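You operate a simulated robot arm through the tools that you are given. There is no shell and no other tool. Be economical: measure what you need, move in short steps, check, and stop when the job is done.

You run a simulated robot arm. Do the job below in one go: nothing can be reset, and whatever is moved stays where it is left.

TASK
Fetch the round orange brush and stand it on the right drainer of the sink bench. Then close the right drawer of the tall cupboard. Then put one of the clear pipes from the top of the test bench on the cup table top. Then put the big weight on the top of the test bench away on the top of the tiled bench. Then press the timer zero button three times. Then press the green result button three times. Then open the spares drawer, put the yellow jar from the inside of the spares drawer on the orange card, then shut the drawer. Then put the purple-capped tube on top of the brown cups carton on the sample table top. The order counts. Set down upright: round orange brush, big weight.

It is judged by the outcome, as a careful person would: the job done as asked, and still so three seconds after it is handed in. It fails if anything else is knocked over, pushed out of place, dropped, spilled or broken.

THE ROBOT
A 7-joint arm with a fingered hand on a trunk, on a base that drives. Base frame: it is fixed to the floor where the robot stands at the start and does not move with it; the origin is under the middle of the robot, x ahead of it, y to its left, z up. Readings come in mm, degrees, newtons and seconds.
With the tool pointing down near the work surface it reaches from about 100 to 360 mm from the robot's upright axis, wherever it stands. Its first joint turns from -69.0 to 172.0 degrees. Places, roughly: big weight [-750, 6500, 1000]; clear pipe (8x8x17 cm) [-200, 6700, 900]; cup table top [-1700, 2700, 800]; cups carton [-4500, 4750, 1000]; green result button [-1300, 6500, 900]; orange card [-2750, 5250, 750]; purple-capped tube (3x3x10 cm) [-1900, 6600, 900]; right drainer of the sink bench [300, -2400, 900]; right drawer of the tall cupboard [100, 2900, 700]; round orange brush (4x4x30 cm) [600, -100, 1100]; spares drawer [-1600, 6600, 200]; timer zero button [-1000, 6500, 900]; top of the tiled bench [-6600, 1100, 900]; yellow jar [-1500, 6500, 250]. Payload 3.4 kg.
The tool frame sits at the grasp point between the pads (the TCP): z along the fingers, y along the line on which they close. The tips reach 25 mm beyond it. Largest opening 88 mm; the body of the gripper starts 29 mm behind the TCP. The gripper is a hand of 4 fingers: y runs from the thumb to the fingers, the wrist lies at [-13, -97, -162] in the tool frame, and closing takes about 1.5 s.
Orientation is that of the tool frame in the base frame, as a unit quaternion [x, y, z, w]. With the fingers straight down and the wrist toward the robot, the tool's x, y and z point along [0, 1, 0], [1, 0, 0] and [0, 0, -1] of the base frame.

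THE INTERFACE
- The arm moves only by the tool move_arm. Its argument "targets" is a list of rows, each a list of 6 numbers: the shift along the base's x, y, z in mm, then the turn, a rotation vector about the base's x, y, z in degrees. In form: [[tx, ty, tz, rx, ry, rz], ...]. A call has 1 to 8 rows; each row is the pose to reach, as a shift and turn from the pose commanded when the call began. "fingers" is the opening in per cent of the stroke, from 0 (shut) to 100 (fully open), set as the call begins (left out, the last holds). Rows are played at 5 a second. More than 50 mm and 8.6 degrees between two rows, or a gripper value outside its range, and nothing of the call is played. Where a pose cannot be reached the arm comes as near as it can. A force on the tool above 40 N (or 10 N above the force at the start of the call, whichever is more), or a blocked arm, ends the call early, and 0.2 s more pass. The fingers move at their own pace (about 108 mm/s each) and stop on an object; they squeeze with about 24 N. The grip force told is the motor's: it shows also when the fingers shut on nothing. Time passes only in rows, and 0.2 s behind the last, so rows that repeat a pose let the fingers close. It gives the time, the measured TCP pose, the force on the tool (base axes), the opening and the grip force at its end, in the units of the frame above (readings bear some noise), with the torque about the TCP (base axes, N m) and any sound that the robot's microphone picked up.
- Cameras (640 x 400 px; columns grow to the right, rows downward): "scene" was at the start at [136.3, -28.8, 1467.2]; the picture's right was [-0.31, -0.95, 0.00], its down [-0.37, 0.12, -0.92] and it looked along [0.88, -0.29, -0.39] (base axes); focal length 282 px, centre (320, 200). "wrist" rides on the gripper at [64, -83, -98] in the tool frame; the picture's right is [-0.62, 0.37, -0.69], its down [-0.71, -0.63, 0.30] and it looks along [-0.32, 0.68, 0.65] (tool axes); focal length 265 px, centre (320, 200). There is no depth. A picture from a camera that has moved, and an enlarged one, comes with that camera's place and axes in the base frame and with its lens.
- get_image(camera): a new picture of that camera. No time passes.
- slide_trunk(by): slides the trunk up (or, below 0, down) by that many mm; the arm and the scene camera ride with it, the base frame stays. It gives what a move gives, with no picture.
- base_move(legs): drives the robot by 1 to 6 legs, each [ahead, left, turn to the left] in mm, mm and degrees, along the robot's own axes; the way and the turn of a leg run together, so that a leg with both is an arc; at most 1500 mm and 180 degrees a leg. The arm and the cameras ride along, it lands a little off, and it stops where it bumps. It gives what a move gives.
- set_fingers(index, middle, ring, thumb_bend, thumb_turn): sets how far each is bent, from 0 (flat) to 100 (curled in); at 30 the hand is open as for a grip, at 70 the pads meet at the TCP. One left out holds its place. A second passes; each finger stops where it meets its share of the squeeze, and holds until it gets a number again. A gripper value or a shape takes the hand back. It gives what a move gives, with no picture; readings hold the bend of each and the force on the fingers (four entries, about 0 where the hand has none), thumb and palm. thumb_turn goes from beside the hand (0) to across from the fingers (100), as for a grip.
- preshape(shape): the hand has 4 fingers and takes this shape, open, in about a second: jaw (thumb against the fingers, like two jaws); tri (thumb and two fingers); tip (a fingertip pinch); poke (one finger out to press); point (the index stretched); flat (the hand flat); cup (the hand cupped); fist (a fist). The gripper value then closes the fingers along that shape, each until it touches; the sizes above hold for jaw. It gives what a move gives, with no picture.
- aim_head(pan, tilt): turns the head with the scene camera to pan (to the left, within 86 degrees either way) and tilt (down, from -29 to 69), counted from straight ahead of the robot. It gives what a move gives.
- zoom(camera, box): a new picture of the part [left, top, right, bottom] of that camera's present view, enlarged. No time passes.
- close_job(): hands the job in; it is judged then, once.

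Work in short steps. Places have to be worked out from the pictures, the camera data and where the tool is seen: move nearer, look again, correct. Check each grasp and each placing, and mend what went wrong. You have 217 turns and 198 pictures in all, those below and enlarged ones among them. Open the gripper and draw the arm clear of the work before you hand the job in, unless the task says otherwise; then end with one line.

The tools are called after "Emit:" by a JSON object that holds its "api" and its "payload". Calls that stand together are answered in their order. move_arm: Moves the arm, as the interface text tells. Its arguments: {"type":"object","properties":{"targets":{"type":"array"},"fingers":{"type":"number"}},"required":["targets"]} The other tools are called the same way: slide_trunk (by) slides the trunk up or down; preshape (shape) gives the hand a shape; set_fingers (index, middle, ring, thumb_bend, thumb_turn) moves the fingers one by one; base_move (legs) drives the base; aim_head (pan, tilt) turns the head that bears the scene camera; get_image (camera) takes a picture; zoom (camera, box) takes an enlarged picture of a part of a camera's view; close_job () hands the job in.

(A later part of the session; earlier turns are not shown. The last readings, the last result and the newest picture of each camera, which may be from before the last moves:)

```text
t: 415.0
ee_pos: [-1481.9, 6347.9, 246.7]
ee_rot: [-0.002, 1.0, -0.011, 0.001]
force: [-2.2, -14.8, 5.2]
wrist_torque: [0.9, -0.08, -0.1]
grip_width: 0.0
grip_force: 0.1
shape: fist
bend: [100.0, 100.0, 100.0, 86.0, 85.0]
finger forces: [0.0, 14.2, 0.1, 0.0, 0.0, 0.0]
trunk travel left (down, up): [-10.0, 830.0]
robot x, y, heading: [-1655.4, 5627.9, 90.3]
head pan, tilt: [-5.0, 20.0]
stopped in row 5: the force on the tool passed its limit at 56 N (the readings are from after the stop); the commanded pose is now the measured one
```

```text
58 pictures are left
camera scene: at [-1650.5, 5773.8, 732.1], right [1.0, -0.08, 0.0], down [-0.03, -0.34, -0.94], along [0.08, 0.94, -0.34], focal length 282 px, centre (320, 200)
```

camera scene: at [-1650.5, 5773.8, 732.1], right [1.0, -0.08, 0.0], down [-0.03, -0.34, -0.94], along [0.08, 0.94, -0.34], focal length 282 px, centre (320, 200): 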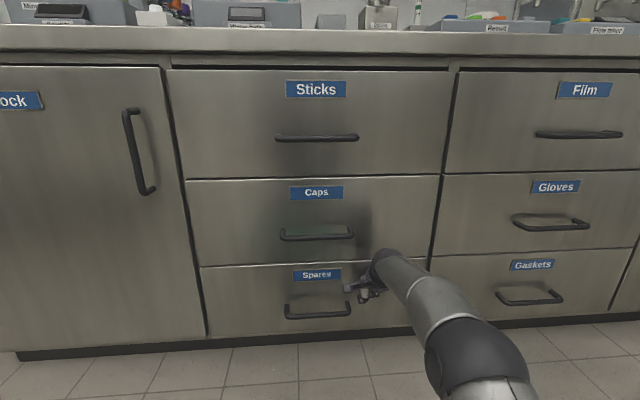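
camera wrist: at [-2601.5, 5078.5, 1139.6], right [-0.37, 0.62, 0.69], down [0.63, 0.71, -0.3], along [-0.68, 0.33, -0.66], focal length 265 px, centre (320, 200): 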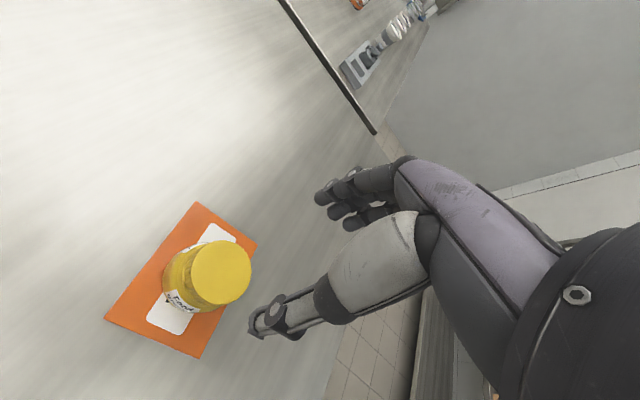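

The drawer is flush. I retreat, raise the trunk and look for the purple-capped tube on the bench.

Emit:
{"api": "move_arm", "payload": {"targets": [[0, -35, 0, 0, 0, 0], [0, -70, 0, 0, 0, 0], [0, -100, 0, 0, 0, 0]]}}

Emit:
{"api": "base_move", "payload": {"legs": [[-250, 300, 0]]}}

Emit:
{"api": "slide_trunk", "payload": {"by": 400}}

Emit:
{"api": "slide_trunk", "payload": {"by": 400}}

Emit:
{"api": "preshape", "payload": {"shape": "jaw"}}

Emit:
{"api": "aim_head", "payload": {"pan": 0, "tilt": 30}}

Emit:
{"api": "get_image", "payload": {"camera": "scene"}}

```text
t: 415.8
ee_pos: [-1482.5, 6247.8, 243.9]
ee_rot: [-0.002, 1.0, -0.01, 0.0]
force: [-1.5, 0.2, 0.5]
wrist_torque: [0.04, 0.02, 0.01]
grip_width: 0.0
grip_force: 0.0
shape: fist
bend: [100.0, 100.0, 100.0, 86.0, 85.0]
finger forces: [0.0, 0.0, 0.0, 0.1, 0.0, 0.0]
trunk travel left (down, up): [-10.0, 830.0]
robot x, y, heading: [-1653.3, 5628.6, 90.3]
head pan, tilt: [-5.0, 20.0]
```

```text
t: 418.2
ee_pos: [-1779.5, 5996.3, 243.4]
ee_rot: [-0.001, 1.0, -0.012, 0.0]
force: [-1.0, 0.5, 0.8]
wrist_torque: [0.0, 0.0, 0.03]
grip_width: 0.0
grip_force: 0.0
shape: fist
bend: [100.0, 100.0, 100.0, 86.0, 85.0]
finger forces: [0.0, 0.1, 0.0, 0.0, 0.0, 0.1]
trunk travel left (down, up): [-10.0, 830.0]
robot x, y, heading: [-1953.8, 5384.9, 90.2]
head pan, tilt: [-5.0, 20.0]
```

```text
t: 422.1
ee_pos: [-1778.9, 5997.3, 644.1]
ee_rot: [-0.002, 1.0, -0.011, 0.001]
force: [1.0, -0.1, -0.2]
wrist_torque: [0.02, -0.02, -0.03]
grip_width: 0.2
grip_force: 0.1
shape: fist
bend: [100.0, 100.0, 100.0, 86.0, 85.0]
finger forces: [0.1, 0.0, 0.1, 0.0, 0.0, 0.0]
trunk travel left (down, up): [-410.0, 430.0]
robot x, y, heading: [-1953.1, 5383.9, 90.1]
head pan, tilt: [-5.0, 20.0]
```

```text
t: 425.9
ee_pos: [-1780.7, 5996.0, 1044.2]
ee_rot: [-0.001, 1.0, -0.012, 0.001]
force: [-0.5, -0.4, 0.3]
wrist_torque: [-0.01, 0.04, 0.01]
grip_width: 0.0
grip_force: 0.1
shape: fist
bend: [100.0, 100.0, 100.0, 86.0, 85.0]
finger forces: [0.0, 0.0, 0.1, 0.0, 0.1, 0.0]
trunk travel left (down, up): [-810.0, 30.0]
robot x, y, heading: [-1954.1, 5377.1, 90.0]
head pan, tilt: [-5.0, 20.0]
```

```text
t: 426.8
ee_pos: [-1780.0, 5996.7, 1045.2]
ee_rot: [-0.003, 1.0, -0.011, 0.0]
force: [0.5, -0.3, -0.3]
wrist_torque: [-0.01, -0.02, 0.0]
grip_width: 87.7
grip_force: 0.1
shape: jaw
bend: [30.0, 30.0, 30.0, 30.0, 97.0]
finger forces: [0.0, 0.0, 0.0, 0.1, 0.0, 0.1]
trunk travel left (down, up): [-810.0, 30.0]
robot x, y, heading: [-1953.9, 5378.3, 90.0]
head pan, tilt: [-5.0, 20.0]
```

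```text
t: 427.5
ee_pos: [-1780.5, 5996.1, 1044.0]
ee_rot: [-0.001, 1.0, -0.011, 0.001]
force: [1.0, -0.5, 0.3]
wrist_torque: [-0.01, 0.01, -0.03]
grip_width: 87.6
grip_force: 0.2
shape: jaw
bend: [30.0, 30.0, 30.0, 30.0, 97.0]
finger forces: [0.0, 0.1, 0.0, 0.0, 0.1, 0.0]
trunk travel left (down, up): [-810.0, 30.0]
robot x, y, heading: [-1958.8, 5379.0, 90.0]
head pan, tilt: [0.0, 30.0]
```

```text
57 pictures are left
camera scene: at [-1957.2, 5521.9, 1515.8], right [1.0, 0.0, 0.0], down [0.0, -0.5, -0.87], along [0.0, 0.87, -0.5], focal length 282 px, centre (320, 200)
```

scene: 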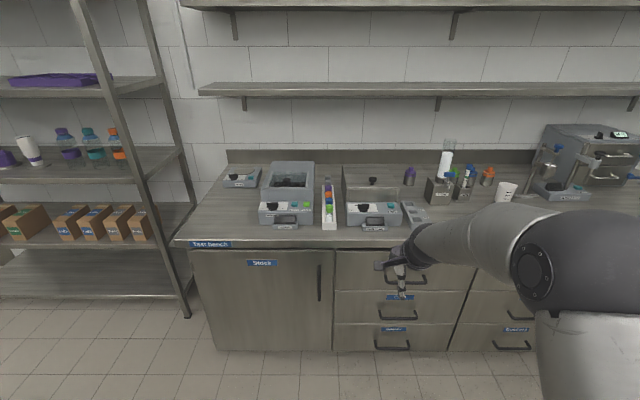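

I zoom on the tube rack between the two machines.

Emit:
{"api": "zoom", "payload": {"camera": "scene", "box": [240, 155, 440, 245]}}

```text
3.20 times, centred on (340, 200) of scene
camera zoom: at [-1957.2, 5521.9, 1515.8], right [1.0, 0.0, 0.0], down [0.0, -0.5, -0.87], along [0.0, 0.87, -0.5], focal length 902 px, centre (256, 200)
```

zoom: 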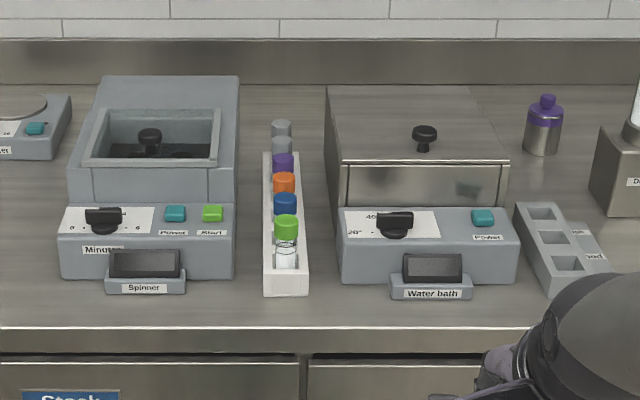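

The purple-capped tube is fourth in the rack, at about (-1921, 6588), between two machines. I take the fingertip pinch and turn the hand 90° so it closes across the rack.

Emit:
{"api": "preshape", "payload": {"shape": "tip"}}

Emit:
{"api": "move_arm", "payload": {"targets": [[0, 0, 10, 0.3, 0, 8], [0, 0, 30, 0.6, 0, 16], [0, 0, 50, 0.6, 0, 24], [0, 0, 70, 0.6, 0, 32], [0, 0, 90, 0.6, 0, 40], [0, 0, 100, 0.6, 0, 48]]}}

Emit:
{"api": "move_arm", "payload": {"targets": [[0, 0, 0, 0, 0, 8], [0, 0, 0, 0, 0, 16], [0, 0, 0, 0, 0, 24], [0, 0, 0, 0, 0, 32], [0, 0, 0, 0, 0, 40], [0, 0, 0, 0, 0, 42]]}}

Emit:
{"api": "get_image", "payload": {"camera": "scene"}}

Emit:
{"api": "get_image", "payload": {"camera": "wrist"}}

```text
t: 428.4
ee_pos: [-1780.4, 5996.8, 1043.5]
ee_rot: [-0.002, 1.0, -0.011, 0.001]
force: [-0.1, -0.5, 0.4]
wrist_torque: [0.0, 0.0, 0.02]
grip_width: 87.8
grip_force: 0.0
shape: tip
bend: [30.0, 98.0, 99.0, 30.0, 97.0]
finger forces: [0.1, 0.1, 0.1, 0.0, 0.1, 0.0]
trunk travel left (down, up): [-810.0, 30.0]
robot x, y, heading: [-1954.4, 5382.5, 90.2]
head pan, tilt: [0.0, 30.0]
```

```text
t: 429.8
ee_pos: [-1780.1, 5996.1, 1143.4]
ee_rot: [-0.41, 0.912, -0.004, 0.005]
force: [-0.2, -0.3, 0.1]
wrist_torque: [-0.01, -0.01, -0.02]
grip_width: 88.0
grip_force: 0.1
shape: tip
bend: [30.0, 98.0, 99.0, 30.0, 97.0]
finger forces: [0.0, 0.0, 0.0, 0.1, 0.2, 0.0]
trunk travel left (down, up): [-810.0, 30.0]
robot x, y, heading: [-1957.3, 5382.8, 89.8]
head pan, tilt: [0.0, 30.0]
```

```text
t: 431.2
ee_pos: [-1778.7, 5986.5, 1142.6]
ee_rot: [0.709, -0.705, 0.003, -0.007]
force: [0.7, -0.4, -0.5]
wrist_torque: [0.0, -0.01, 0.01]
grip_width: 88.0
grip_force: 0.1
shape: tip
bend: [30.0, 98.0, 99.0, 30.0, 97.0]
finger forces: [0.1, 0.0, 0.0, 0.0, 0.0, 0.1]
out of reach, approached as far as the arm can: row 5, 6
trunk travel left (down, up): [-810.0, 30.0]
robot x, y, heading: [-1953.3, 5381.3, 90.1]
head pan, tilt: [0.0, 30.0]
```

```text
55 pictures are left
camera scene: at [-1956.3, 5520.8, 1515.8], right [1.0, 0.0, 0.0], down [0.0, -0.5, -0.87], along [0.0, 0.87, -0.5], focal length 282 px, centre (320, 200)
```

scene: 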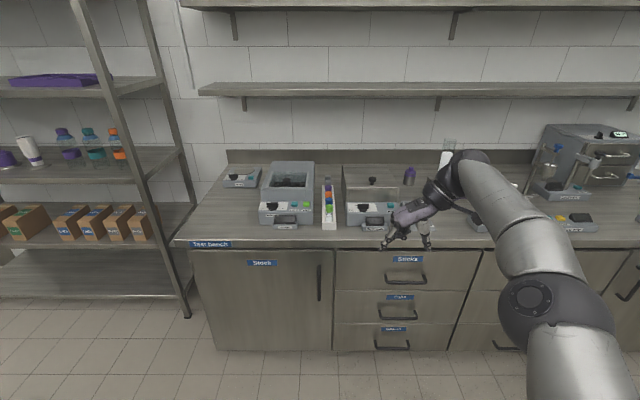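

```text
54 pictures are left
camera wrist: at [-1695.9, 5920.1, 1241.2], right [-0.38, 0.61, 0.69], down [0.63, 0.72, -0.29], along [-0.68, 0.32, -0.66], focal length 265 px, centre (320, 200)
```

wrist: 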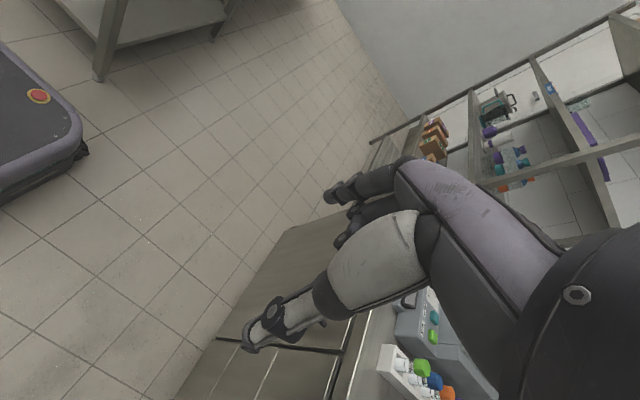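

The hand is turned. I drive left and ahead so the hand comes near the rack at safe height.

Emit:
{"api": "base_move", "payload": {"legs": [[0, 143, 0], [520, 0, 0]]}}

Emit:
{"api": "aim_head", "payload": {"pan": -5, "tilt": 45}}

Emit:
{"api": "get_image", "payload": {"camera": "scene"}}

Emit:
{"api": "get_image", "payload": {"camera": "wrist"}}

```text
t: 435.1
ee_pos: [-1917.3, 6496.5, 1143.0]
ee_rot: [-0.707, 0.707, -0.003, 0.006]
force: [-0.4, 0.4, 0.0]
wrist_torque: [0.02, -0.01, -0.01]
grip_width: 87.9
grip_force: 0.1
shape: tip
bend: [30.0, 98.0, 99.0, 30.0, 97.0]
finger forces: [0.0, 0.1, 0.0, 0.0, 0.0, 0.0]
trunk travel left (down, up): [-810.0, 30.0]
robot x, y, heading: [-2092.1, 5892.2, 89.8]
head pan, tilt: [0.0, 30.0]
```

```text
t: 435.9
ee_pos: [-1916.8, 6496.2, 1142.3]
ee_rot: [0.708, -0.706, 0.004, -0.006]
force: [-0.3, -0.2, -0.5]
wrist_torque: [0.02, -0.01, 0.0]
grip_width: 87.8
grip_force: 0.1
shape: tip
bend: [30.0, 98.0, 99.0, 30.0, 97.0]
finger forces: [0.1, 0.0, 0.0, 0.0, 0.0, 0.0]
trunk travel left (down, up): [-810.0, 30.0]
robot x, y, heading: [-2094.9, 5888.7, 90.0]
head pan, tilt: [-5.0, 45.0]
```

```text
53 pictures are left
camera scene: at [-2089.2, 6022.0, 1493.2], right [1.0, -0.09, 0.0], down [-0.06, -0.7, -0.71], along [0.06, 0.7, -0.71], focal length 282 px, centre (320, 200)
```

scene: 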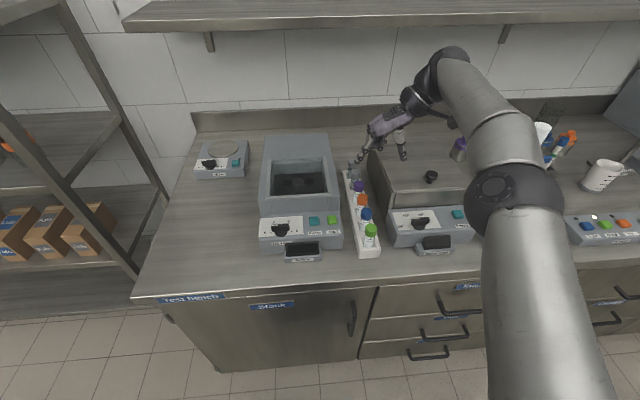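

```text
52 pictures are left
camera wrist: at [-1834.7, 6429.8, 1241.0], right [-0.38, 0.62, 0.69], down [0.63, 0.72, -0.29], along [-0.68, 0.33, -0.66], focal length 265 px, centre (320, 200)
```

wrist: 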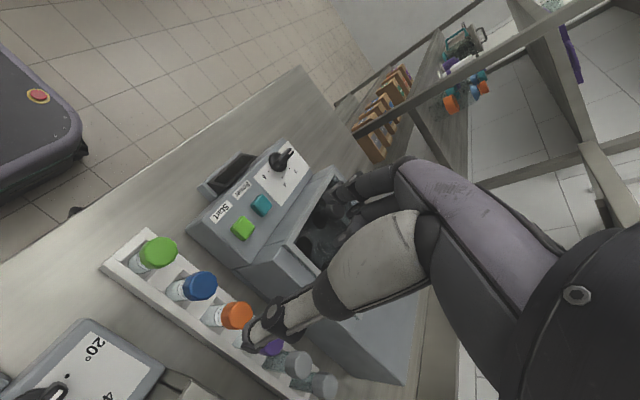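

The purple cap is at about (-1922, 6627), top z≈925, with machines ~65 mm away on either side and ~50 mm higher. I narrow the pinch, drive in and place the hand above it.

Emit:
{"api": "base_move", "payload": {"legs": [[110, 0, 0]]}}

Emit:
{"api": "move_arm", "payload": {"targets": [[-2, 10, -30, 0, 0, 0], [-4, 22, -65, 0, 0, 0], [-4, 22, -90, 0, 0, 0]], "fingers": 60}}

Emit:
{"api": "get_image", "payload": {"camera": "scene"}}

Emit:
{"api": "get_image", "payload": {"camera": "wrist"}}

```text
t: 437.1
ee_pos: [-1917.5, 6606.6, 1142.2]
ee_rot: [0.707, -0.707, 0.002, -0.005]
force: [0.9, 0.1, -0.5]
wrist_torque: [-0.01, -0.01, 0.03]
grip_width: 87.9
grip_force: 0.0
shape: tip
bend: [30.0, 98.0, 99.0, 30.0, 97.0]
finger forces: [0.0, 0.0, 0.0, 0.0, 0.0, 0.1]
trunk travel left (down, up): [-810.0, 30.0]
robot x, y, heading: [-2091.3, 6001.5, 90.1]
head pan, tilt: [-5.0, 45.0]
```

```text
t: 437.9
ee_pos: [-1923.2, 6623.2, 1054.2]
ee_rot: [-0.707, 0.707, -0.003, 0.006]
force: [-0.5, 0.4, -0.2]
wrist_torque: [0.01, -0.02, -0.01]
grip_width: 53.3
grip_force: 0.1
shape: tip
bend: [30.0, 98.0, 99.0, 64.0, 100.0]
finger forces: [0.0, 0.0, 0.1, 0.1, 0.1, 0.0]
out of reach, approached as far as the arm can: row 2, 3
trunk travel left (down, up): [-810.0, 30.0]
robot x, y, heading: [-2096.9, 6003.4, 90.2]
head pan, tilt: [-5.0, 45.0]
```

```text
51 pictures are left
camera scene: at [-2088.9, 6133.9, 1493.1], right [1.0, -0.09, 0.0], down [-0.06, -0.7, -0.71], along [0.06, 0.7, -0.71], focal length 282 px, centre (320, 200)
```

scene: 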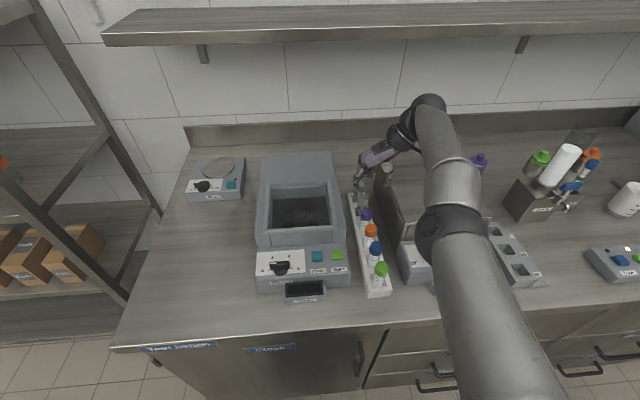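

```text
50 pictures are left
camera wrist: at [-1840.6, 6557.1, 1152.4], right [-0.38, 0.62, 0.69], down [0.63, 0.72, -0.29], along [-0.68, 0.33, -0.66], focal length 265 px, centre (320, 200)
```

wrist: 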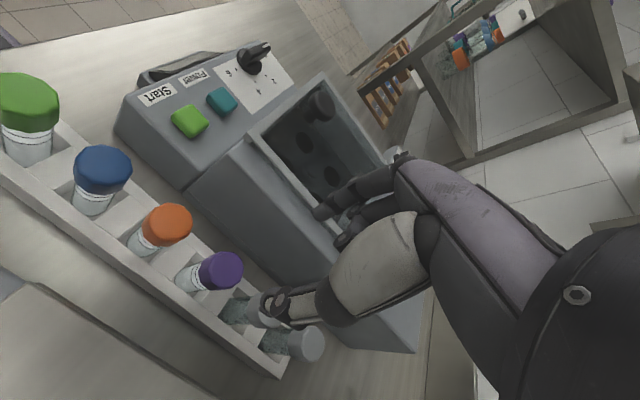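

Purple cap now: (-1921, 6620, 942), within 3 mm of the tool line. I descend in steps, watching the forces.

Emit:
{"api": "move_arm", "payload": {"targets": [[2, -2, -30, 0, 0, 0], [2, -2, -60, 0, 0, 0], [2, -2, -78, 0, 0, 0]]}}

Emit:
{"api": "get_image", "payload": {"camera": "wrist"}}

Emit:
{"api": "zoom", "payload": {"camera": "scene", "box": [310, 130, 450, 240]}}

```text
t: 438.7
ee_pos: [-1921.2, 6621.2, 973.7]
ee_rot: [-0.707, 0.707, -0.003, 0.006]
force: [0.3, -0.2, 0.4]
wrist_torque: [-0.03, 0.04, -0.01]
grip_width: 53.3
grip_force: 0.1
shape: tip
bend: [30.0, 98.0, 99.0, 64.0, 100.0]
finger forces: [0.0, 0.0, 0.0, 0.0, 0.0, 0.1]
trunk travel left (down, up): [-810.0, 30.0]
robot x, y, heading: [-2096.1, 6002.3, 90.4]
head pan, tilt: [-5.0, 45.0]
```

```text
49 pictures are left
camera wrist: at [-1837.9, 6555.5, 1072.9], right [-0.38, 0.62, 0.69], down [0.63, 0.72, -0.29], along [-0.68, 0.33, -0.66], focal length 265 px, centre (320, 200)
```

wrist: 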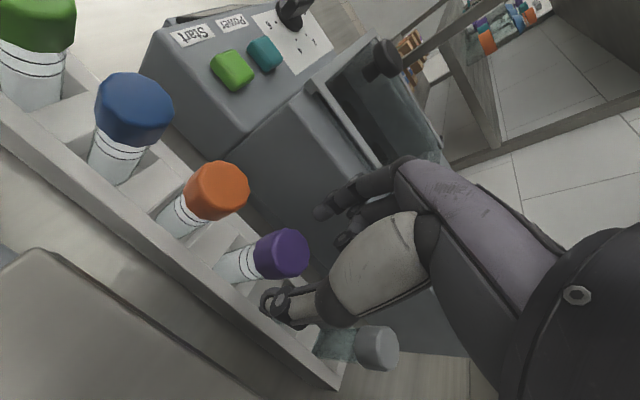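

```text
3.64 times, centred on (380, 185) of scene
camera zoom: at [-2088.7, 6133.7, 1493.1], right [1.0, -0.09, 0.0], down [-0.06, -0.7, -0.71], along [0.06, 0.7, -0.71], focal length 1025 px, centre (102, 254)
```

zoom: 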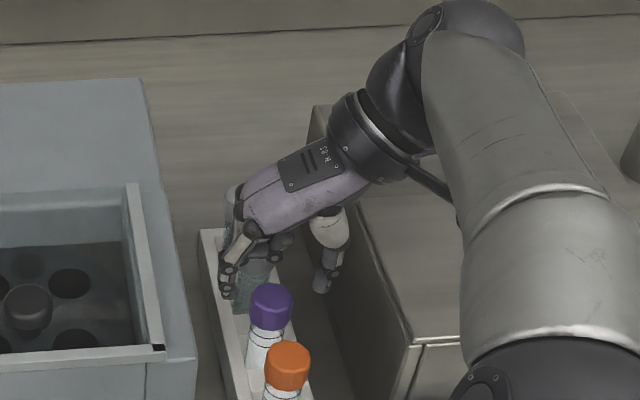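

Alignment holds. To keep the folded fingers above the neighbouring grey caps I stop at TCP z≈948, tips about 20 mm below the cap top.

Emit:
{"api": "move_arm", "payload": {"targets": [[0, -1, -12, 0, 0, 0], [0, -1, -26, 0, 0, 0]]}}

Emit:
{"api": "get_image", "payload": {"camera": "wrist"}}

Emit:
{"api": "zoom", "payload": {"camera": "scene", "box": [340, 160, 420, 240]}}

```text
t: 439.3
ee_pos: [-1922.1, 6620.3, 948.1]
ee_rot: [0.708, -0.707, 0.002, -0.006]
force: [0.6, -0.2, 0.8]
wrist_torque: [-0.02, -0.03, 0.03]
grip_width: 53.3
grip_force: 0.0
shape: tip
bend: [30.0, 98.0, 99.0, 64.0, 100.0]
finger forces: [0.0, 0.0, 0.0, 0.0, 0.1, 0.0]
trunk travel left (down, up): [-810.0, 30.0]
robot x, y, heading: [-2095.1, 5999.0, 90.0]
head pan, tilt: [-5.0, 45.0]
```

```text
47 pictures are left
camera wrist: at [-1839.5, 6553.5, 1047.3], right [-0.38, 0.62, 0.69], down [0.63, 0.72, -0.29], along [-0.68, 0.33, -0.66], focal length 265 px, centre (320, 200)
```

wrist: 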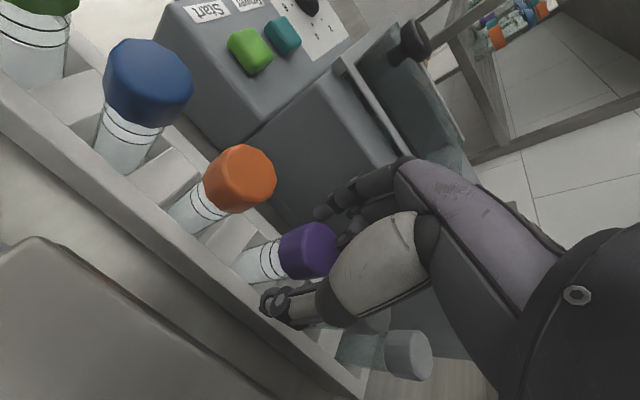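

```text
5.00 times, centred on (380, 200) of scene
camera zoom: at [-2088.9, 6133.7, 1493.1], right [1.0, -0.09, 0.0], down [-0.06, -0.7, -0.71], along [0.06, 0.7, -0.71], focal length 1410 px, centre (20, 200)
```

zoom: 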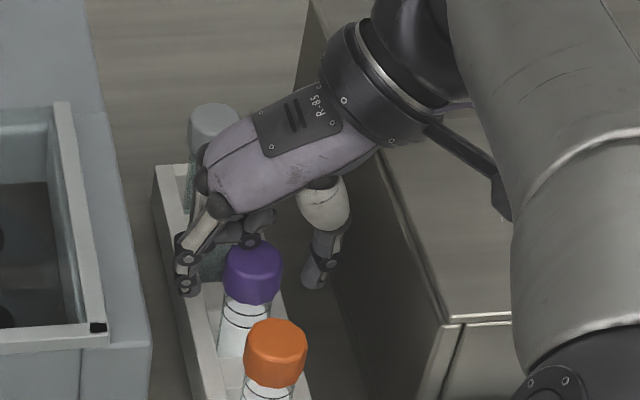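

Index and thumb stand on either side of the purple cap. I close the pinch.

Emit:
{"api": "move_arm", "payload": {"targets": [[0, 0, 0, 0, 0, 0], [0, 0, 0, 0, 0, 0], [0, 0, 0, 0, 0, 0], [0, 0, 0, 0, 0, 0], [0, 0, 0, 0, 0, 0], [0, 0, 0, 0, 0, 0], [0, 0, 0, 0, 0, 0]], "fingers": 0}}

Emit:
{"api": "get_image", "payload": {"camera": "wrist"}}

```text
t: 440.9
ee_pos: [-1921.4, 6619.4, 948.3]
ee_rot: [0.708, -0.706, 0.003, -0.006]
force: [-0.5, 0.3, 0.6]
wrist_torque: [0.03, -0.02, 0.03]
grip_width: 23.7
grip_force: 23.6
shape: tip
bend: [73.0, 100.0, 100.0, 74.0, 100.0]
finger forces: [20.9, 0.0, 0.1, 0.0, 20.9, 0.0]
trunk travel left (down, up): [-810.0, 30.0]
robot x, y, heading: [-2097.0, 6007.6, 90.2]
head pan, tilt: [-5.0, 45.0]
```

```text
45 pictures are left
camera wrist: at [-1839.6, 6553.5, 1047.3], right [-0.38, 0.62, 0.69], down [0.63, 0.72, -0.29], along [-0.68, 0.33, -0.66], focal length 265 px, centre (320, 200)
```

wrist: 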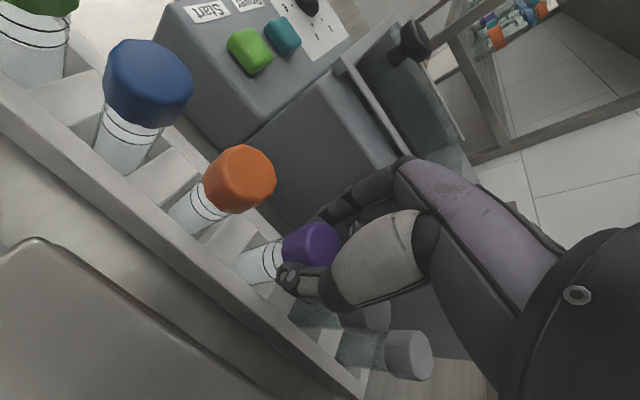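

The cap is pinched (20.9 N on each side). I lift straight up slowly.

Emit:
{"api": "move_arm", "payload": {"targets": [[0, 0, 10, 0, 0, 0], [0, 0, 25, 0, 0, 0], [0, 0, 45, 0, 0, 0], [0, 0, 70, 0, 0, 0], [0, 0, 100, 0, 0, 0], [0, 0, 130, 0, 0, 0]]}}

Emit:
{"api": "get_image", "payload": {"camera": "wrist"}}

Emit:
{"api": "zoom", "payload": {"camera": "scene", "box": [320, 100, 440, 230]}}

```text
t: 442.3
ee_pos: [-1919.6, 6619.5, 1079.3]
ee_rot: [-0.707, 0.707, -0.003, 0.005]
force: [0.3, -0.1, -0.7]
wrist_torque: [-0.02, 0.0, 0.02]
grip_width: 23.7
grip_force: 23.5
shape: tip
bend: [73.0, 100.0, 100.0, 74.0, 100.0]
finger forces: [20.7, 0.0, 0.0, 0.1, 20.7, 0.0]
trunk travel left (down, up): [-810.0, 30.0]
robot x, y, heading: [-2093.2, 6002.9, 89.8]
head pan, tilt: [-5.0, 45.0]
```

```text
44 pictures are left
camera wrist: at [-1836.8, 6554.2, 1178.3], right [-0.38, 0.62, 0.69], down [0.63, 0.72, -0.29], along [-0.68, 0.33, -0.66], focal length 265 px, centre (320, 200)
```

wrist: 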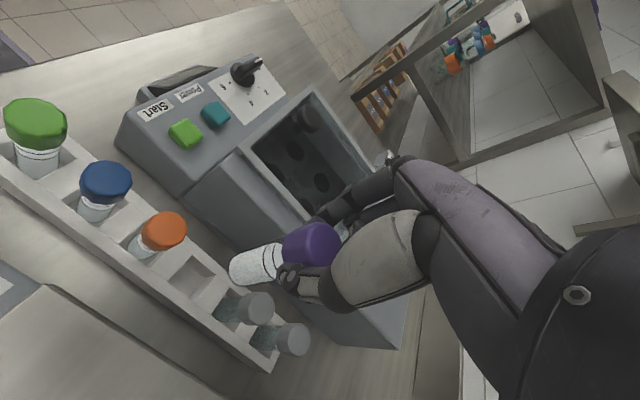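

```text
3.08 times, centred on (380, 165) of scene
camera zoom: at [-2089.1, 6132.8, 1493.1], right [1.0, -0.09, 0.0], down [-0.06, -0.7, -0.71], along [0.06, 0.7, -0.71], focal length 868 px, centre (135, 308)
```

zoom: 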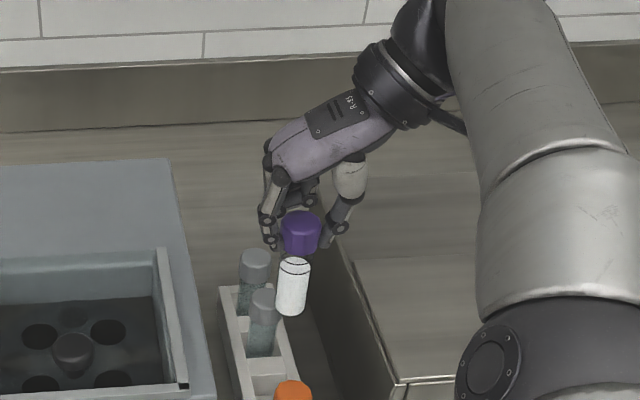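

The tube is out and hangs vertical; the other tubes are undisturbed. I back out, turn to -x and drive down the corridor toward the carton.

Emit:
{"api": "base_move", "payload": {"legs": [[-600, -300, 0], [-1200, 0, 0], [0, 0, 90]]}}

Emit:
{"api": "get_image", "payload": {"camera": "wrist"}}

```text
t: 455.6
ee_pos: [-2429.1, 4365.8, 1078.8]
ee_rot: [1.0, -0.002, -0.002, -0.007]
force: [-1.0, -0.5, -1.0]
wrist_torque: [-0.01, -0.02, -0.02]
grip_width: 23.7
grip_force: 23.8
shape: tip
bend: [73.0, 100.0, 100.0, 75.0, 100.0]
finger forces: [20.7, 0.1, 0.0, 0.0, 20.6, 0.0]
trunk travel left (down, up): [-810.0, 30.0]
robot x, y, heading: [-1809.8, 4189.7, 179.9]
head pan, tilt: [-5.0, 45.0]
```

```text
42 pictures are left
camera wrist: at [-2363.9, 4446.8, 1177.5], right [-0.62, -0.37, 0.69], down [-0.71, 0.64, -0.29], along [-0.33, -0.67, -0.66], focal length 265 px, centre (320, 200)
```

wrist: 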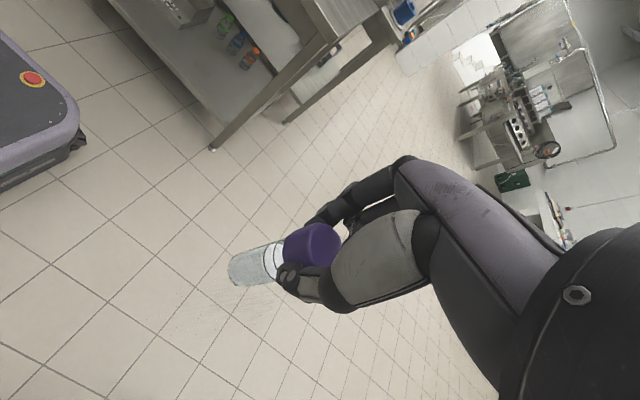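

The tube is secure. I continue along the corridor to x≈-4640.

Emit:
{"api": "base_move", "payload": {"legs": [[1420, 20, 0], [1410, 15, 0]]}}

Emit:
{"api": "aim_head", "payload": {"pan": -80, "tilt": 25}}

Emit:
{"api": "get_image", "payload": {"camera": "scene"}}

```text
t: 469.3
ee_pos: [-5251.8, 4396.8, 1079.1]
ee_rot: [1.0, -0.017, -0.002, -0.006]
force: [0.5, 0.8, 0.1]
wrist_torque: [0.0, 0.0, -0.02]
grip_width: 23.9
grip_force: 24.0
shape: tip
bend: [73.0, 100.0, 100.0, 75.0, 100.0]
finger forces: [20.7, 0.0, 0.0, 0.1, 20.6, 0.0]
trunk travel left (down, up): [-810.0, 30.0]
robot x, y, heading: [-4644.3, 4200.2, 178.1]
head pan, tilt: [-5.0, 45.0]
```

```text
t: 470.8
ee_pos: [-5252.4, 4395.1, 1078.5]
ee_rot: [1.0, -0.017, -0.002, -0.005]
force: [0.2, -1.0, 0.5]
wrist_torque: [0.03, 0.01, -0.03]
grip_width: 23.5
grip_force: 23.9
shape: tip
bend: [73.0, 100.0, 100.0, 75.0, 100.0]
finger forces: [20.6, 0.1, 0.0, 0.1, 20.6, 0.1]
trunk travel left (down, up): [-810.0, 30.0]
robot x, y, heading: [-4637.8, 4201.3, 178.1]
head pan, tilt: [-80.0, 25.0]
```

```text
41 pictures are left
camera scene: at [-4705.0, 4293.0, 1523.6], right [0.99, 0.14, 0.0], down [0.06, -0.42, -0.91], along [-0.13, 0.9, -0.42], focal length 282 px, centre (320, 200)
```

scene: 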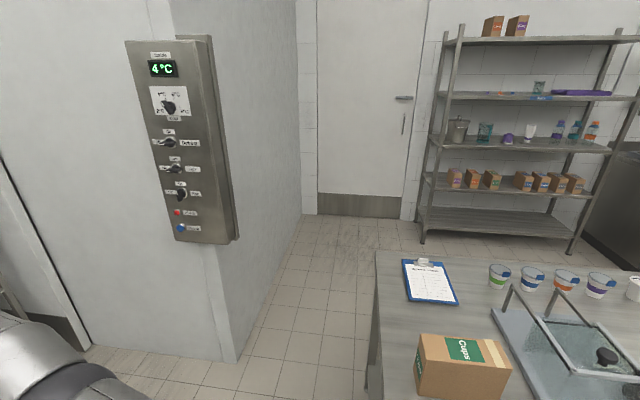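

The carton's top centre is at about (-4455, 4760), z≈960. I raise the tube, shift back from the table and turn right to face it.

Emit:
{"api": "slide_trunk", "payload": {"by": 30}}

Emit:
{"api": "move_arm", "payload": {"targets": [[0, 0, 30, 0, 0, 0], [0, 0, 60, 0, 0, 0]]}}

Emit:
{"api": "base_move", "payload": {"legs": [[0, 130, 0], [0, 0, -88.1]]}}

Emit:
{"api": "aim_head", "payload": {"pan": -10, "tilt": 40}}

Emit:
{"api": "get_image", "payload": {"camera": "scene"}}

Emit:
{"api": "get_image", "payload": {"camera": "wrist"}}

```text
t: 471.5
ee_pos: [-5253.3, 4397.0, 1108.6]
ee_rot: [1.0, -0.016, -0.001, -0.006]
force: [0.2, 0.2, -0.9]
wrist_torque: [-0.01, 0.0, -0.04]
grip_width: 23.6
grip_force: 24.0
shape: tip
bend: [73.0, 100.0, 100.0, 75.0, 100.0]
finger forces: [20.7, 0.0, 0.1, 0.0, 20.6, 0.0]
trunk travel left (down, up): [-840.0, 0.0]
robot x, y, heading: [-4637.6, 4198.5, 178.0]
head pan, tilt: [-80.0, 25.0]
```

```text
t: 472.1
ee_pos: [-5244.2, 4392.2, 1166.4]
ee_rot: [1.0, -0.016, -0.002, -0.006]
force: [-0.2, 0.0, -0.4]
wrist_torque: [0.02, -0.04, 0.0]
grip_width: 23.5
grip_force: 23.9
shape: tip
bend: [73.0, 100.0, 100.0, 75.0, 100.0]
finger forces: [20.7, 0.0, 0.0, 0.0, 20.7, 0.0]
out of reach, approached as far as the arm can: row 1, 2
trunk travel left (down, up): [-840.0, 0.0]
robot x, y, heading: [-4637.9, 4202.6, 178.2]
head pan, tilt: [-80.0, 25.0]
```

```text
t: 477.2
ee_pos: [-4475.5, 4679.5, 1166.2]
ee_rot: [0.709, -0.705, 0.003, -0.006]
force: [-0.4, 0.7, -0.9]
wrist_torque: [0.03, 0.03, 0.01]
grip_width: 23.5
grip_force: 23.8
shape: tip
bend: [73.0, 100.0, 100.0, 75.0, 100.0]
finger forces: [20.6, 0.1, 0.0, 0.0, 20.6, 0.1]
trunk travel left (down, up): [-840.0, 0.0]
robot x, y, heading: [-4645.3, 4071.2, 90.3]
head pan, tilt: [-80.0, 25.0]
```

```text
t: 478.6
ee_pos: [-4476.1, 4679.3, 1166.2]
ee_rot: [0.71, -0.704, 0.003, -0.006]
force: [0.1, 0.1, -0.4]
wrist_torque: [0.01, 0.0, 0.02]
grip_width: 23.5
grip_force: 24.3
shape: tip
bend: [73.0, 100.0, 100.0, 75.0, 100.0]
finger forces: [20.6, 0.1, 0.0, 0.0, 20.4, 0.0]
trunk travel left (down, up): [-840.0, 0.0]
robot x, y, heading: [-4644.7, 4066.1, 90.4]
head pan, tilt: [-10.0, 40.0]
```

```text
40 pictures are left
camera scene: at [-4632.3, 4203.3, 1530.3], right [0.99, -0.17, 0.0], down [-0.11, -0.63, -0.77], along [0.13, 0.76, -0.64], focal length 282 px, centre (320, 200)
```

scene: 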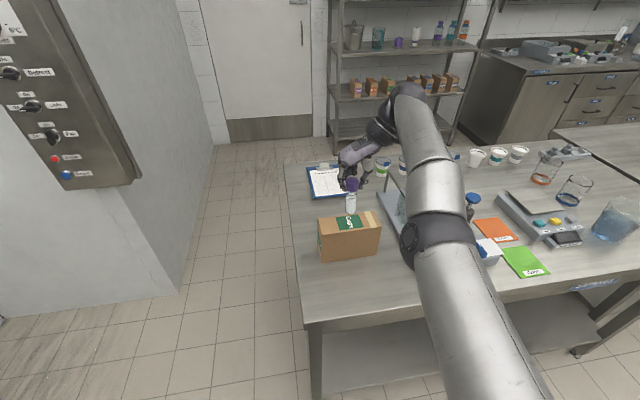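

```text
39 pictures are left
camera wrist: at [-4393.6, 4614.2, 1264.4], right [-0.38, 0.61, 0.69], down [0.63, 0.72, -0.29], along [-0.68, 0.32, -0.66], focal length 265 px, centre (320, 200)
```

wrist: 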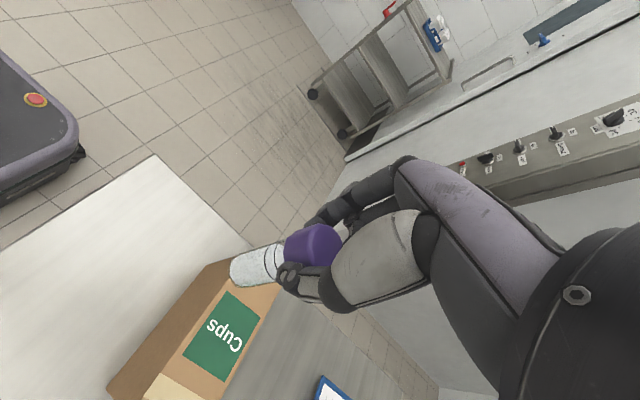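

The carton's top centre is at about (-4455, 4730, 999), roughly 160 × 60 mm. I zoom to check the tube's base and tilt.

Emit:
{"api": "zoom", "payload": {"camera": "scene", "box": [290, 150, 400, 270]}}

Emit:
{"api": "zoom", "payload": {"camera": "wrist", "box": [200, 190, 360, 320]}}

```text
3.33 times, centred on (345, 210) of scene
camera zoom: at [-4632.3, 4203.3, 1530.3], right [0.99, -0.17, 0.0], down [-0.11, -0.63, -0.77], along [0.13, 0.76, -0.64], focal length 940 px, centre (237, 167)
```

zoom: 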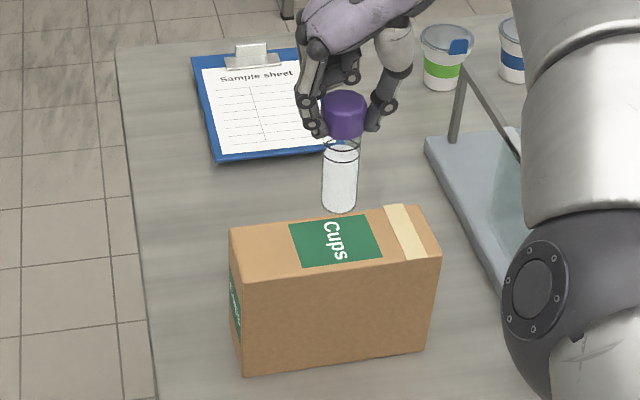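

```text
3.08 times, centred on (280, 255) of wrist
camera zoom: at [-4393.6, 4614.2, 1264.4], right [-0.38, 0.61, 0.69], down [0.63, 0.72, -0.29], along [-0.68, 0.32, -0.66], focal length 817 px, centre (443, 31)
```

zoom: 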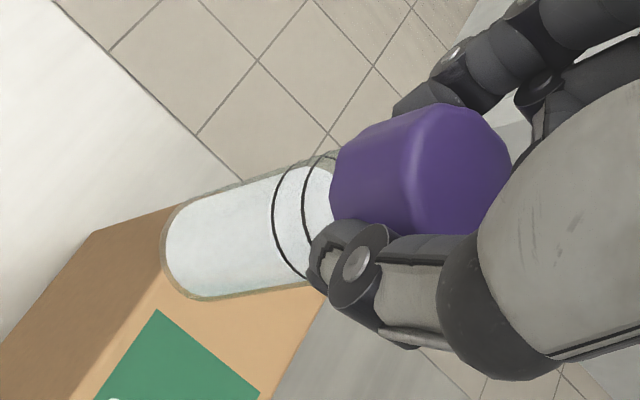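

The tube is vertical with a flat base about 88 mm below the TCP. I drive over the carton centre and lower part way.

Emit:
{"api": "base_move", "payload": {"legs": [[50, -20, 0]]}}

Emit:
{"api": "move_arm", "payload": {"targets": [[0, 0, -25, 0, 0, 0], [0, 0, -50, 0, 0, 0]]}}

Emit:
{"api": "zoom", "payload": {"camera": "scene", "box": [290, 150, 400, 270]}}

Emit:
{"api": "get_image", "payload": {"camera": "wrist"}}

```text
t: 479.5
ee_pos: [-4456.4, 4728.2, 1166.7]
ee_rot: [0.711, -0.703, 0.003, -0.006]
force: [-0.3, -0.2, -0.6]
wrist_torque: [0.0, 0.01, 0.0]
grip_width: 23.6
grip_force: 24.1
shape: tip
bend: [73.0, 100.0, 100.0, 75.0, 100.0]
finger forces: [20.6, 0.0, 0.0, 0.0, 20.5, 0.0]
trunk travel left (down, up): [-840.0, 0.0]
robot x, y, heading: [-4626.1, 4118.3, 90.4]
head pan, tilt: [-10.0, 40.0]
```

```text
t: 480.1
ee_pos: [-4454.9, 4738.9, 1116.1]
ee_rot: [0.71, -0.704, 0.002, -0.005]
force: [-0.2, -0.3, -2.1]
wrist_torque: [0.02, 0.0, -0.02]
grip_width: 23.4
grip_force: 24.2
shape: tip
bend: [73.0, 100.0, 100.0, 75.0, 100.0]
finger forces: [20.6, 0.1, 0.0, 0.0, 20.5, 0.0]
out of reach, approached as far as the arm can: row 1, 2
trunk travel left (down, up): [-840.0, 0.0]
robot x, y, heading: [-4625.9, 4121.6, 90.5]
head pan, tilt: [-10.0, 40.0]
```

```text
3.33 times, centred on (345, 210) of scene
camera zoom: at [-4612.0, 4254.2, 1530.2], right [0.99, -0.17, 0.0], down [-0.11, -0.63, -0.77], along [0.13, 0.75, -0.64], focal length 940 px, centre (237, 167)
```

zoom: 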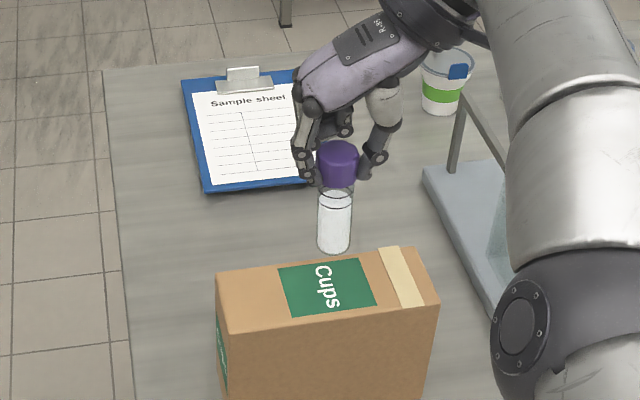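

```text
35 pictures are left
camera wrist: at [-4372.9, 4672.4, 1214.5], right [-0.38, 0.61, 0.69], down [0.63, 0.72, -0.29], along [-0.68, 0.32, -0.66], focal length 265 px, centre (320, 200)
```

wrist: 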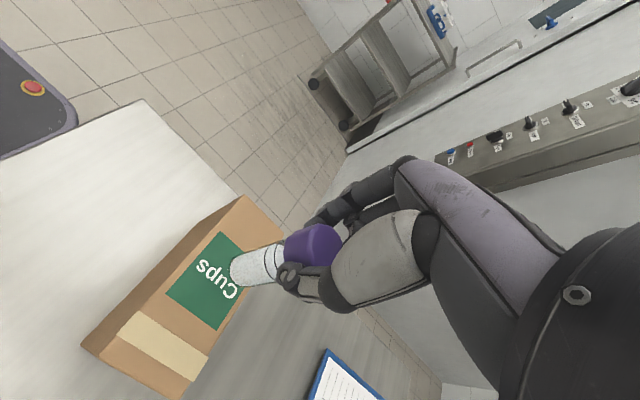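

The carton centre is at about (-4450, 4732). I shift (+4, -6) and lower slowly.

Emit:
{"api": "move_arm", "payload": {"targets": [[4, -6, -5, 0, 0, 0], [4, -6, -15, 0, 0, 0], [4, -6, -20, 0, 0, 0], [4, -6, -24, 0, 0, 0]]}}

Emit:
{"api": "zoom", "payload": {"camera": "scene", "box": [290, 150, 400, 270]}}

```text
t: 481.1
ee_pos: [-4450.0, 4737.2, 1093.3]
ee_rot: [0.71, -0.704, 0.003, -0.005]
force: [-0.6, 0.5, -0.5]
wrist_torque: [-0.01, 0.0, 0.02]
grip_width: 23.5
grip_force: 24.2
shape: tip
bend: [73.0, 100.0, 100.0, 75.0, 100.0]
finger forces: [20.6, 0.1, 0.1, 0.0, 20.5, 0.0]
out of reach, approached as far as the arm can: row 1, 2, 3, 4
trunk travel left (down, up): [-840.0, 0.0]
robot x, y, heading: [-4627.4, 4115.0, 90.3]
head pan, tilt: [-10.0, 40.0]
```

```text
3.33 times, centred on (345, 210) of scene
camera zoom: at [-4612.5, 4253.0, 1530.3], right [0.99, -0.17, 0.0], down [-0.11, -0.63, -0.77], along [0.13, 0.76, -0.64], focal length 940 px, centre (237, 167)
```

zoom: 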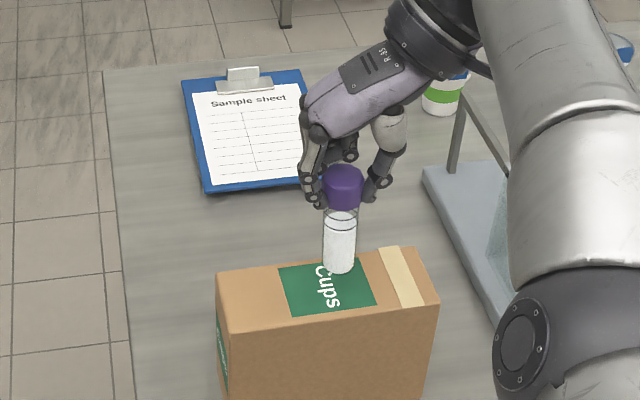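

The base lands near the carton's centre line. I use the trunk for the last few millimetres.

Emit:
{"api": "base_move", "payload": {"legs": [[-5, 0, 0]]}}

Emit:
{"api": "slide_trunk", "payload": {"by": -8}}

Emit:
{"api": "slide_trunk", "payload": {"by": -4}}

Emit:
{"api": "zoom", "payload": {"camera": "scene", "box": [290, 150, 400, 270]}}

```text
t: 481.8
ee_pos: [-4450.8, 4733.3, 1093.5]
ee_rot: [0.71, -0.704, 0.004, -0.004]
force: [1.2, -0.3, -0.9]
wrist_torque: [0.02, 0.01, -0.01]
grip_width: 23.4
grip_force: 24.0
shape: tip
bend: [73.0, 100.0, 100.0, 75.0, 100.0]
finger forces: [20.7, 0.0, 0.0, 0.0, 20.5, 0.0]
trunk travel left (down, up): [-840.0, 0.0]
robot x, y, heading: [-4620.5, 4113.2, 90.5]
head pan, tilt: [-10.0, 40.0]
```

```text
t: 482.4
ee_pos: [-4450.5, 4732.1, 1086.6]
ee_rot: [0.71, -0.704, 0.004, -0.005]
force: [-0.3, -1.0, 0.4]
wrist_torque: [-0.02, 0.01, 0.04]
grip_width: 23.4
grip_force: 24.0
shape: tip
bend: [73.0, 100.0, 100.0, 75.0, 100.0]
finger forces: [20.6, 0.0, 0.0, 0.0, 20.5, 0.0]
trunk travel left (down, up): [-832.0, 8.0]
robot x, y, heading: [-4622.2, 4114.3, 90.4]
head pan, tilt: [-10.0, 40.0]
```

```text
t: 482.9
ee_pos: [-4451.8, 4733.4, 1081.7]
ee_rot: [0.71, -0.704, 0.003, -0.005]
force: [-0.4, 0.1, 0.8]
wrist_torque: [0.02, 0.0, 0.01]
grip_width: 23.4
grip_force: 24.1
shape: tip
bend: [73.0, 100.0, 100.0, 75.0, 100.0]
finger forces: [20.6, 0.0, 0.1, 0.1, 20.6, 0.0]
trunk travel left (down, up): [-828.0, 12.0]
robot x, y, heading: [-4622.3, 4114.5, 90.4]
head pan, tilt: [-10.0, 40.0]
```

```text
3.33 times, centred on (345, 210) of scene
camera zoom: at [-4612.6, 4247.7, 1518.3], right [0.99, -0.17, 0.0], down [-0.11, -0.63, -0.77], along [0.13, 0.76, -0.64], focal length 940 px, centre (237, 167)
```

zoom: 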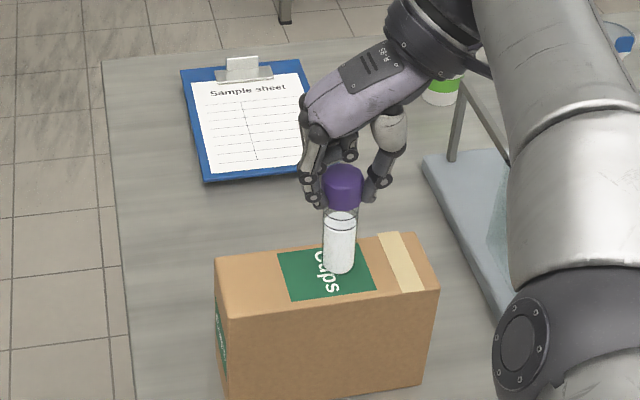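

No contact yet, but it is very near. I continue 3 mm at a time.

Emit:
{"api": "slide_trunk", "payload": {"by": -3}}

Emit:
{"api": "slide_trunk", "payload": {"by": -3}}

```text
t: 483.4
ee_pos: [-4450.5, 4733.5, 1078.2]
ee_rot: [0.71, -0.704, 0.002, -0.005]
force: [0.3, -0.2, -0.5]
wrist_torque: [0.0, -0.01, -0.04]
grip_width: 23.5
grip_force: 24.6
shape: tip
bend: [73.0, 100.0, 100.0, 75.0, 100.0]
finger forces: [20.5, 0.1, 0.0, 0.1, 20.5, 0.1]
trunk travel left (down, up): [-825.0, 15.0]
robot x, y, heading: [-4621.4, 4109.5, 90.3]
head pan, tilt: [-10.0, 40.0]
```

```text
t: 484.0
ee_pos: [-4450.2, 4733.1, 1075.2]
ee_rot: [0.71, -0.704, 0.003, -0.005]
force: [0.3, -0.3, -0.8]
wrist_torque: [0.0, 0.0, -0.01]
grip_width: 23.4
grip_force: 24.3
shape: tip
bend: [73.0, 100.0, 100.0, 75.0, 100.0]
finger forces: [20.6, 0.1, 0.0, 0.1, 20.5, 0.1]
trunk travel left (down, up): [-822.0, 18.0]
robot x, y, heading: [-4622.5, 4111.3, 90.3]
head pan, tilt: [-10.0, 40.0]
```

Still free. I keep on in 3 mm steps.

Emit:
{"api": "slide_trunk", "payload": {"by": -3}}

Emit:
{"api": "slide_trunk", "payload": {"by": -3}}

Emit:
{"api": "zoom", "payload": {"camera": "scene", "box": [310, 180, 400, 260]}}

```text
t: 484.5
ee_pos: [-4449.9, 4733.3, 1073.5]
ee_rot: [0.71, -0.704, 0.003, -0.006]
force: [0.4, -0.4, -0.3]
wrist_torque: [0.04, 0.0, 0.0]
grip_width: 23.2
grip_force: 23.8
shape: tip
bend: [73.0, 100.0, 100.0, 75.0, 100.0]
finger forces: [20.6, 0.0, 0.0, 0.1, 20.5, 0.0]
trunk travel left (down, up): [-819.0, 21.0]
robot x, y, heading: [-4624.1, 4115.2, 90.2]
head pan, tilt: [-10.0, 40.0]
```

```text
t: 485.0
ee_pos: [-4449.9, 4733.8, 1068.8]
ee_rot: [0.711, -0.704, 0.003, -0.006]
force: [0.3, 0.5, -0.3]
wrist_torque: [0.0, 0.01, 0.0]
grip_width: 23.9
grip_force: 24.6
shape: tip
bend: [73.0, 100.0, 100.0, 75.0, 100.0]
finger forces: [20.5, 0.1, 0.0, 0.1, 20.5, 0.0]
trunk travel left (down, up): [-816.0, 24.0]
robot x, y, heading: [-4622.4, 4113.4, 90.6]
head pan, tilt: [-10.0, 40.0]
```

```text
5.00 times, centred on (355, 220) of scene
camera zoom: at [-4612.6, 4247.8, 1506.3], right [0.99, -0.17, 0.0], down [-0.11, -0.63, -0.77], along [0.13, 0.76, -0.64], focal length 1410 px, centre (145, 100)
```

zoom: 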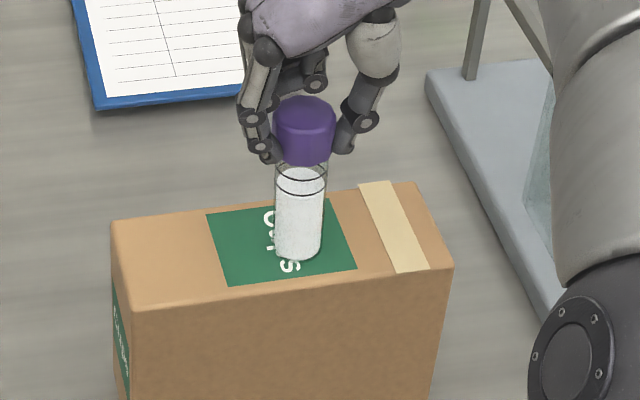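

The tube looks nearly on the box. I continue two more small steps.

Emit:
{"api": "slide_trunk", "payload": {"by": -3}}

Emit:
{"api": "slide_trunk", "payload": {"by": -3}}

Emit:
{"api": "get_image", "payload": {"camera": "wrist"}}

```text
t: 485.5
ee_pos: [-4450.4, 4730.4, 1066.8]
ee_rot: [0.71, -0.704, 0.002, -0.007]
force: [1.3, -1.1, 5.1]
wrist_torque: [-0.01, 0.0, -0.03]
grip_width: 23.7
grip_force: 24.0
shape: tip
bend: [73.0, 100.0, 100.0, 75.0, 100.0]
finger forces: [21.2, 0.0, 0.0, 0.1, 22.1, 0.0]
trunk travel left (down, up): [-813.0, 27.0]
robot x, y, heading: [-4624.1, 4112.5, 90.3]
head pan, tilt: [-10.0, 40.0]
```

```text
t: 486.1
ee_pos: [-4450.7, 4730.8, 1067.0]
ee_rot: [0.71, -0.704, 0.001, -0.007]
force: [2.5, 0.3, 16.3]
wrist_torque: [0.0, -0.07, 0.0]
grip_width: 24.1
grip_force: 23.7
shape: tip
bend: [74.0, 100.0, 100.0, 75.0, 100.0]
finger forces: [22.4, 0.1, 0.0, 0.0, 24.8, 0.0]
trunk travel left (down, up): [-810.0, 30.0]
robot x, y, heading: [-4624.0, 4113.8, 90.2]
head pan, tilt: [-10.0, 40.0]
```

```text
31 pictures are left
camera wrist: at [-4367.6, 4664.7, 1164.8], right [-0.38, 0.61, 0.69], down [0.63, 0.72, -0.29], along [-0.68, 0.32, -0.66], focal length 265 px, centre (320, 200)
```

wrist: 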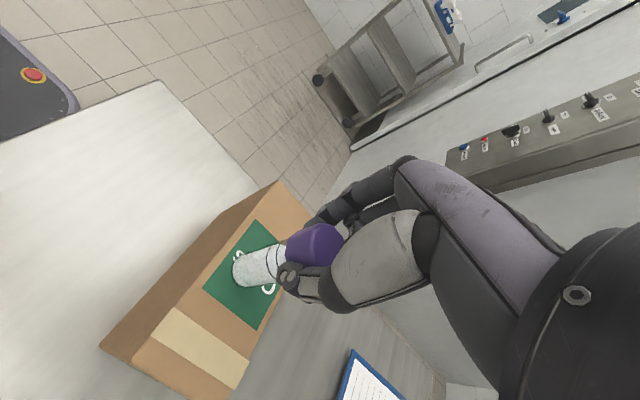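

Contact: the base sits in the middle of the label. I ease up 4 mm of trunk to relax it, then open.

Emit:
{"api": "slide_trunk", "payload": {"by": 4}}

Emit:
{"api": "zoom", "payload": {"camera": "scene", "box": [310, 180, 400, 260]}}

```text
t: 486.6
ee_pos: [-4451.2, 4730.4, 1067.5]
ee_rot: [0.711, -0.703, 0.003, -0.005]
force: [1.3, 0.0, 5.8]
wrist_torque: [-0.01, 0.0, 0.01]
grip_width: 23.9
grip_force: 23.9
shape: tip
bend: [73.0, 100.0, 100.0, 75.0, 100.0]
finger forces: [22.5, 0.0, 0.0, 0.0, 23.4, 0.1]
trunk travel left (down, up): [-814.0, 26.0]
robot x, y, heading: [-4627.1, 4111.1, 90.6]
head pan, tilt: [-10.0, 40.0]
```

```text
5.00 times, centred on (355, 220) of scene
camera zoom: at [-4612.8, 4245.8, 1504.5], right [0.99, -0.17, 0.0], down [-0.11, -0.63, -0.77], along [0.13, 0.76, -0.64], focal length 1410 px, centre (145, 100)
```

zoom: 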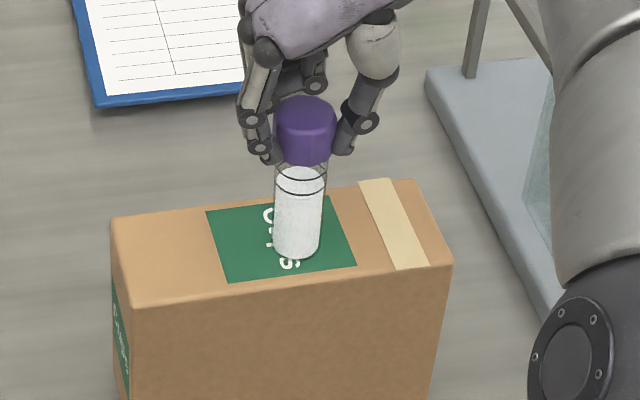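

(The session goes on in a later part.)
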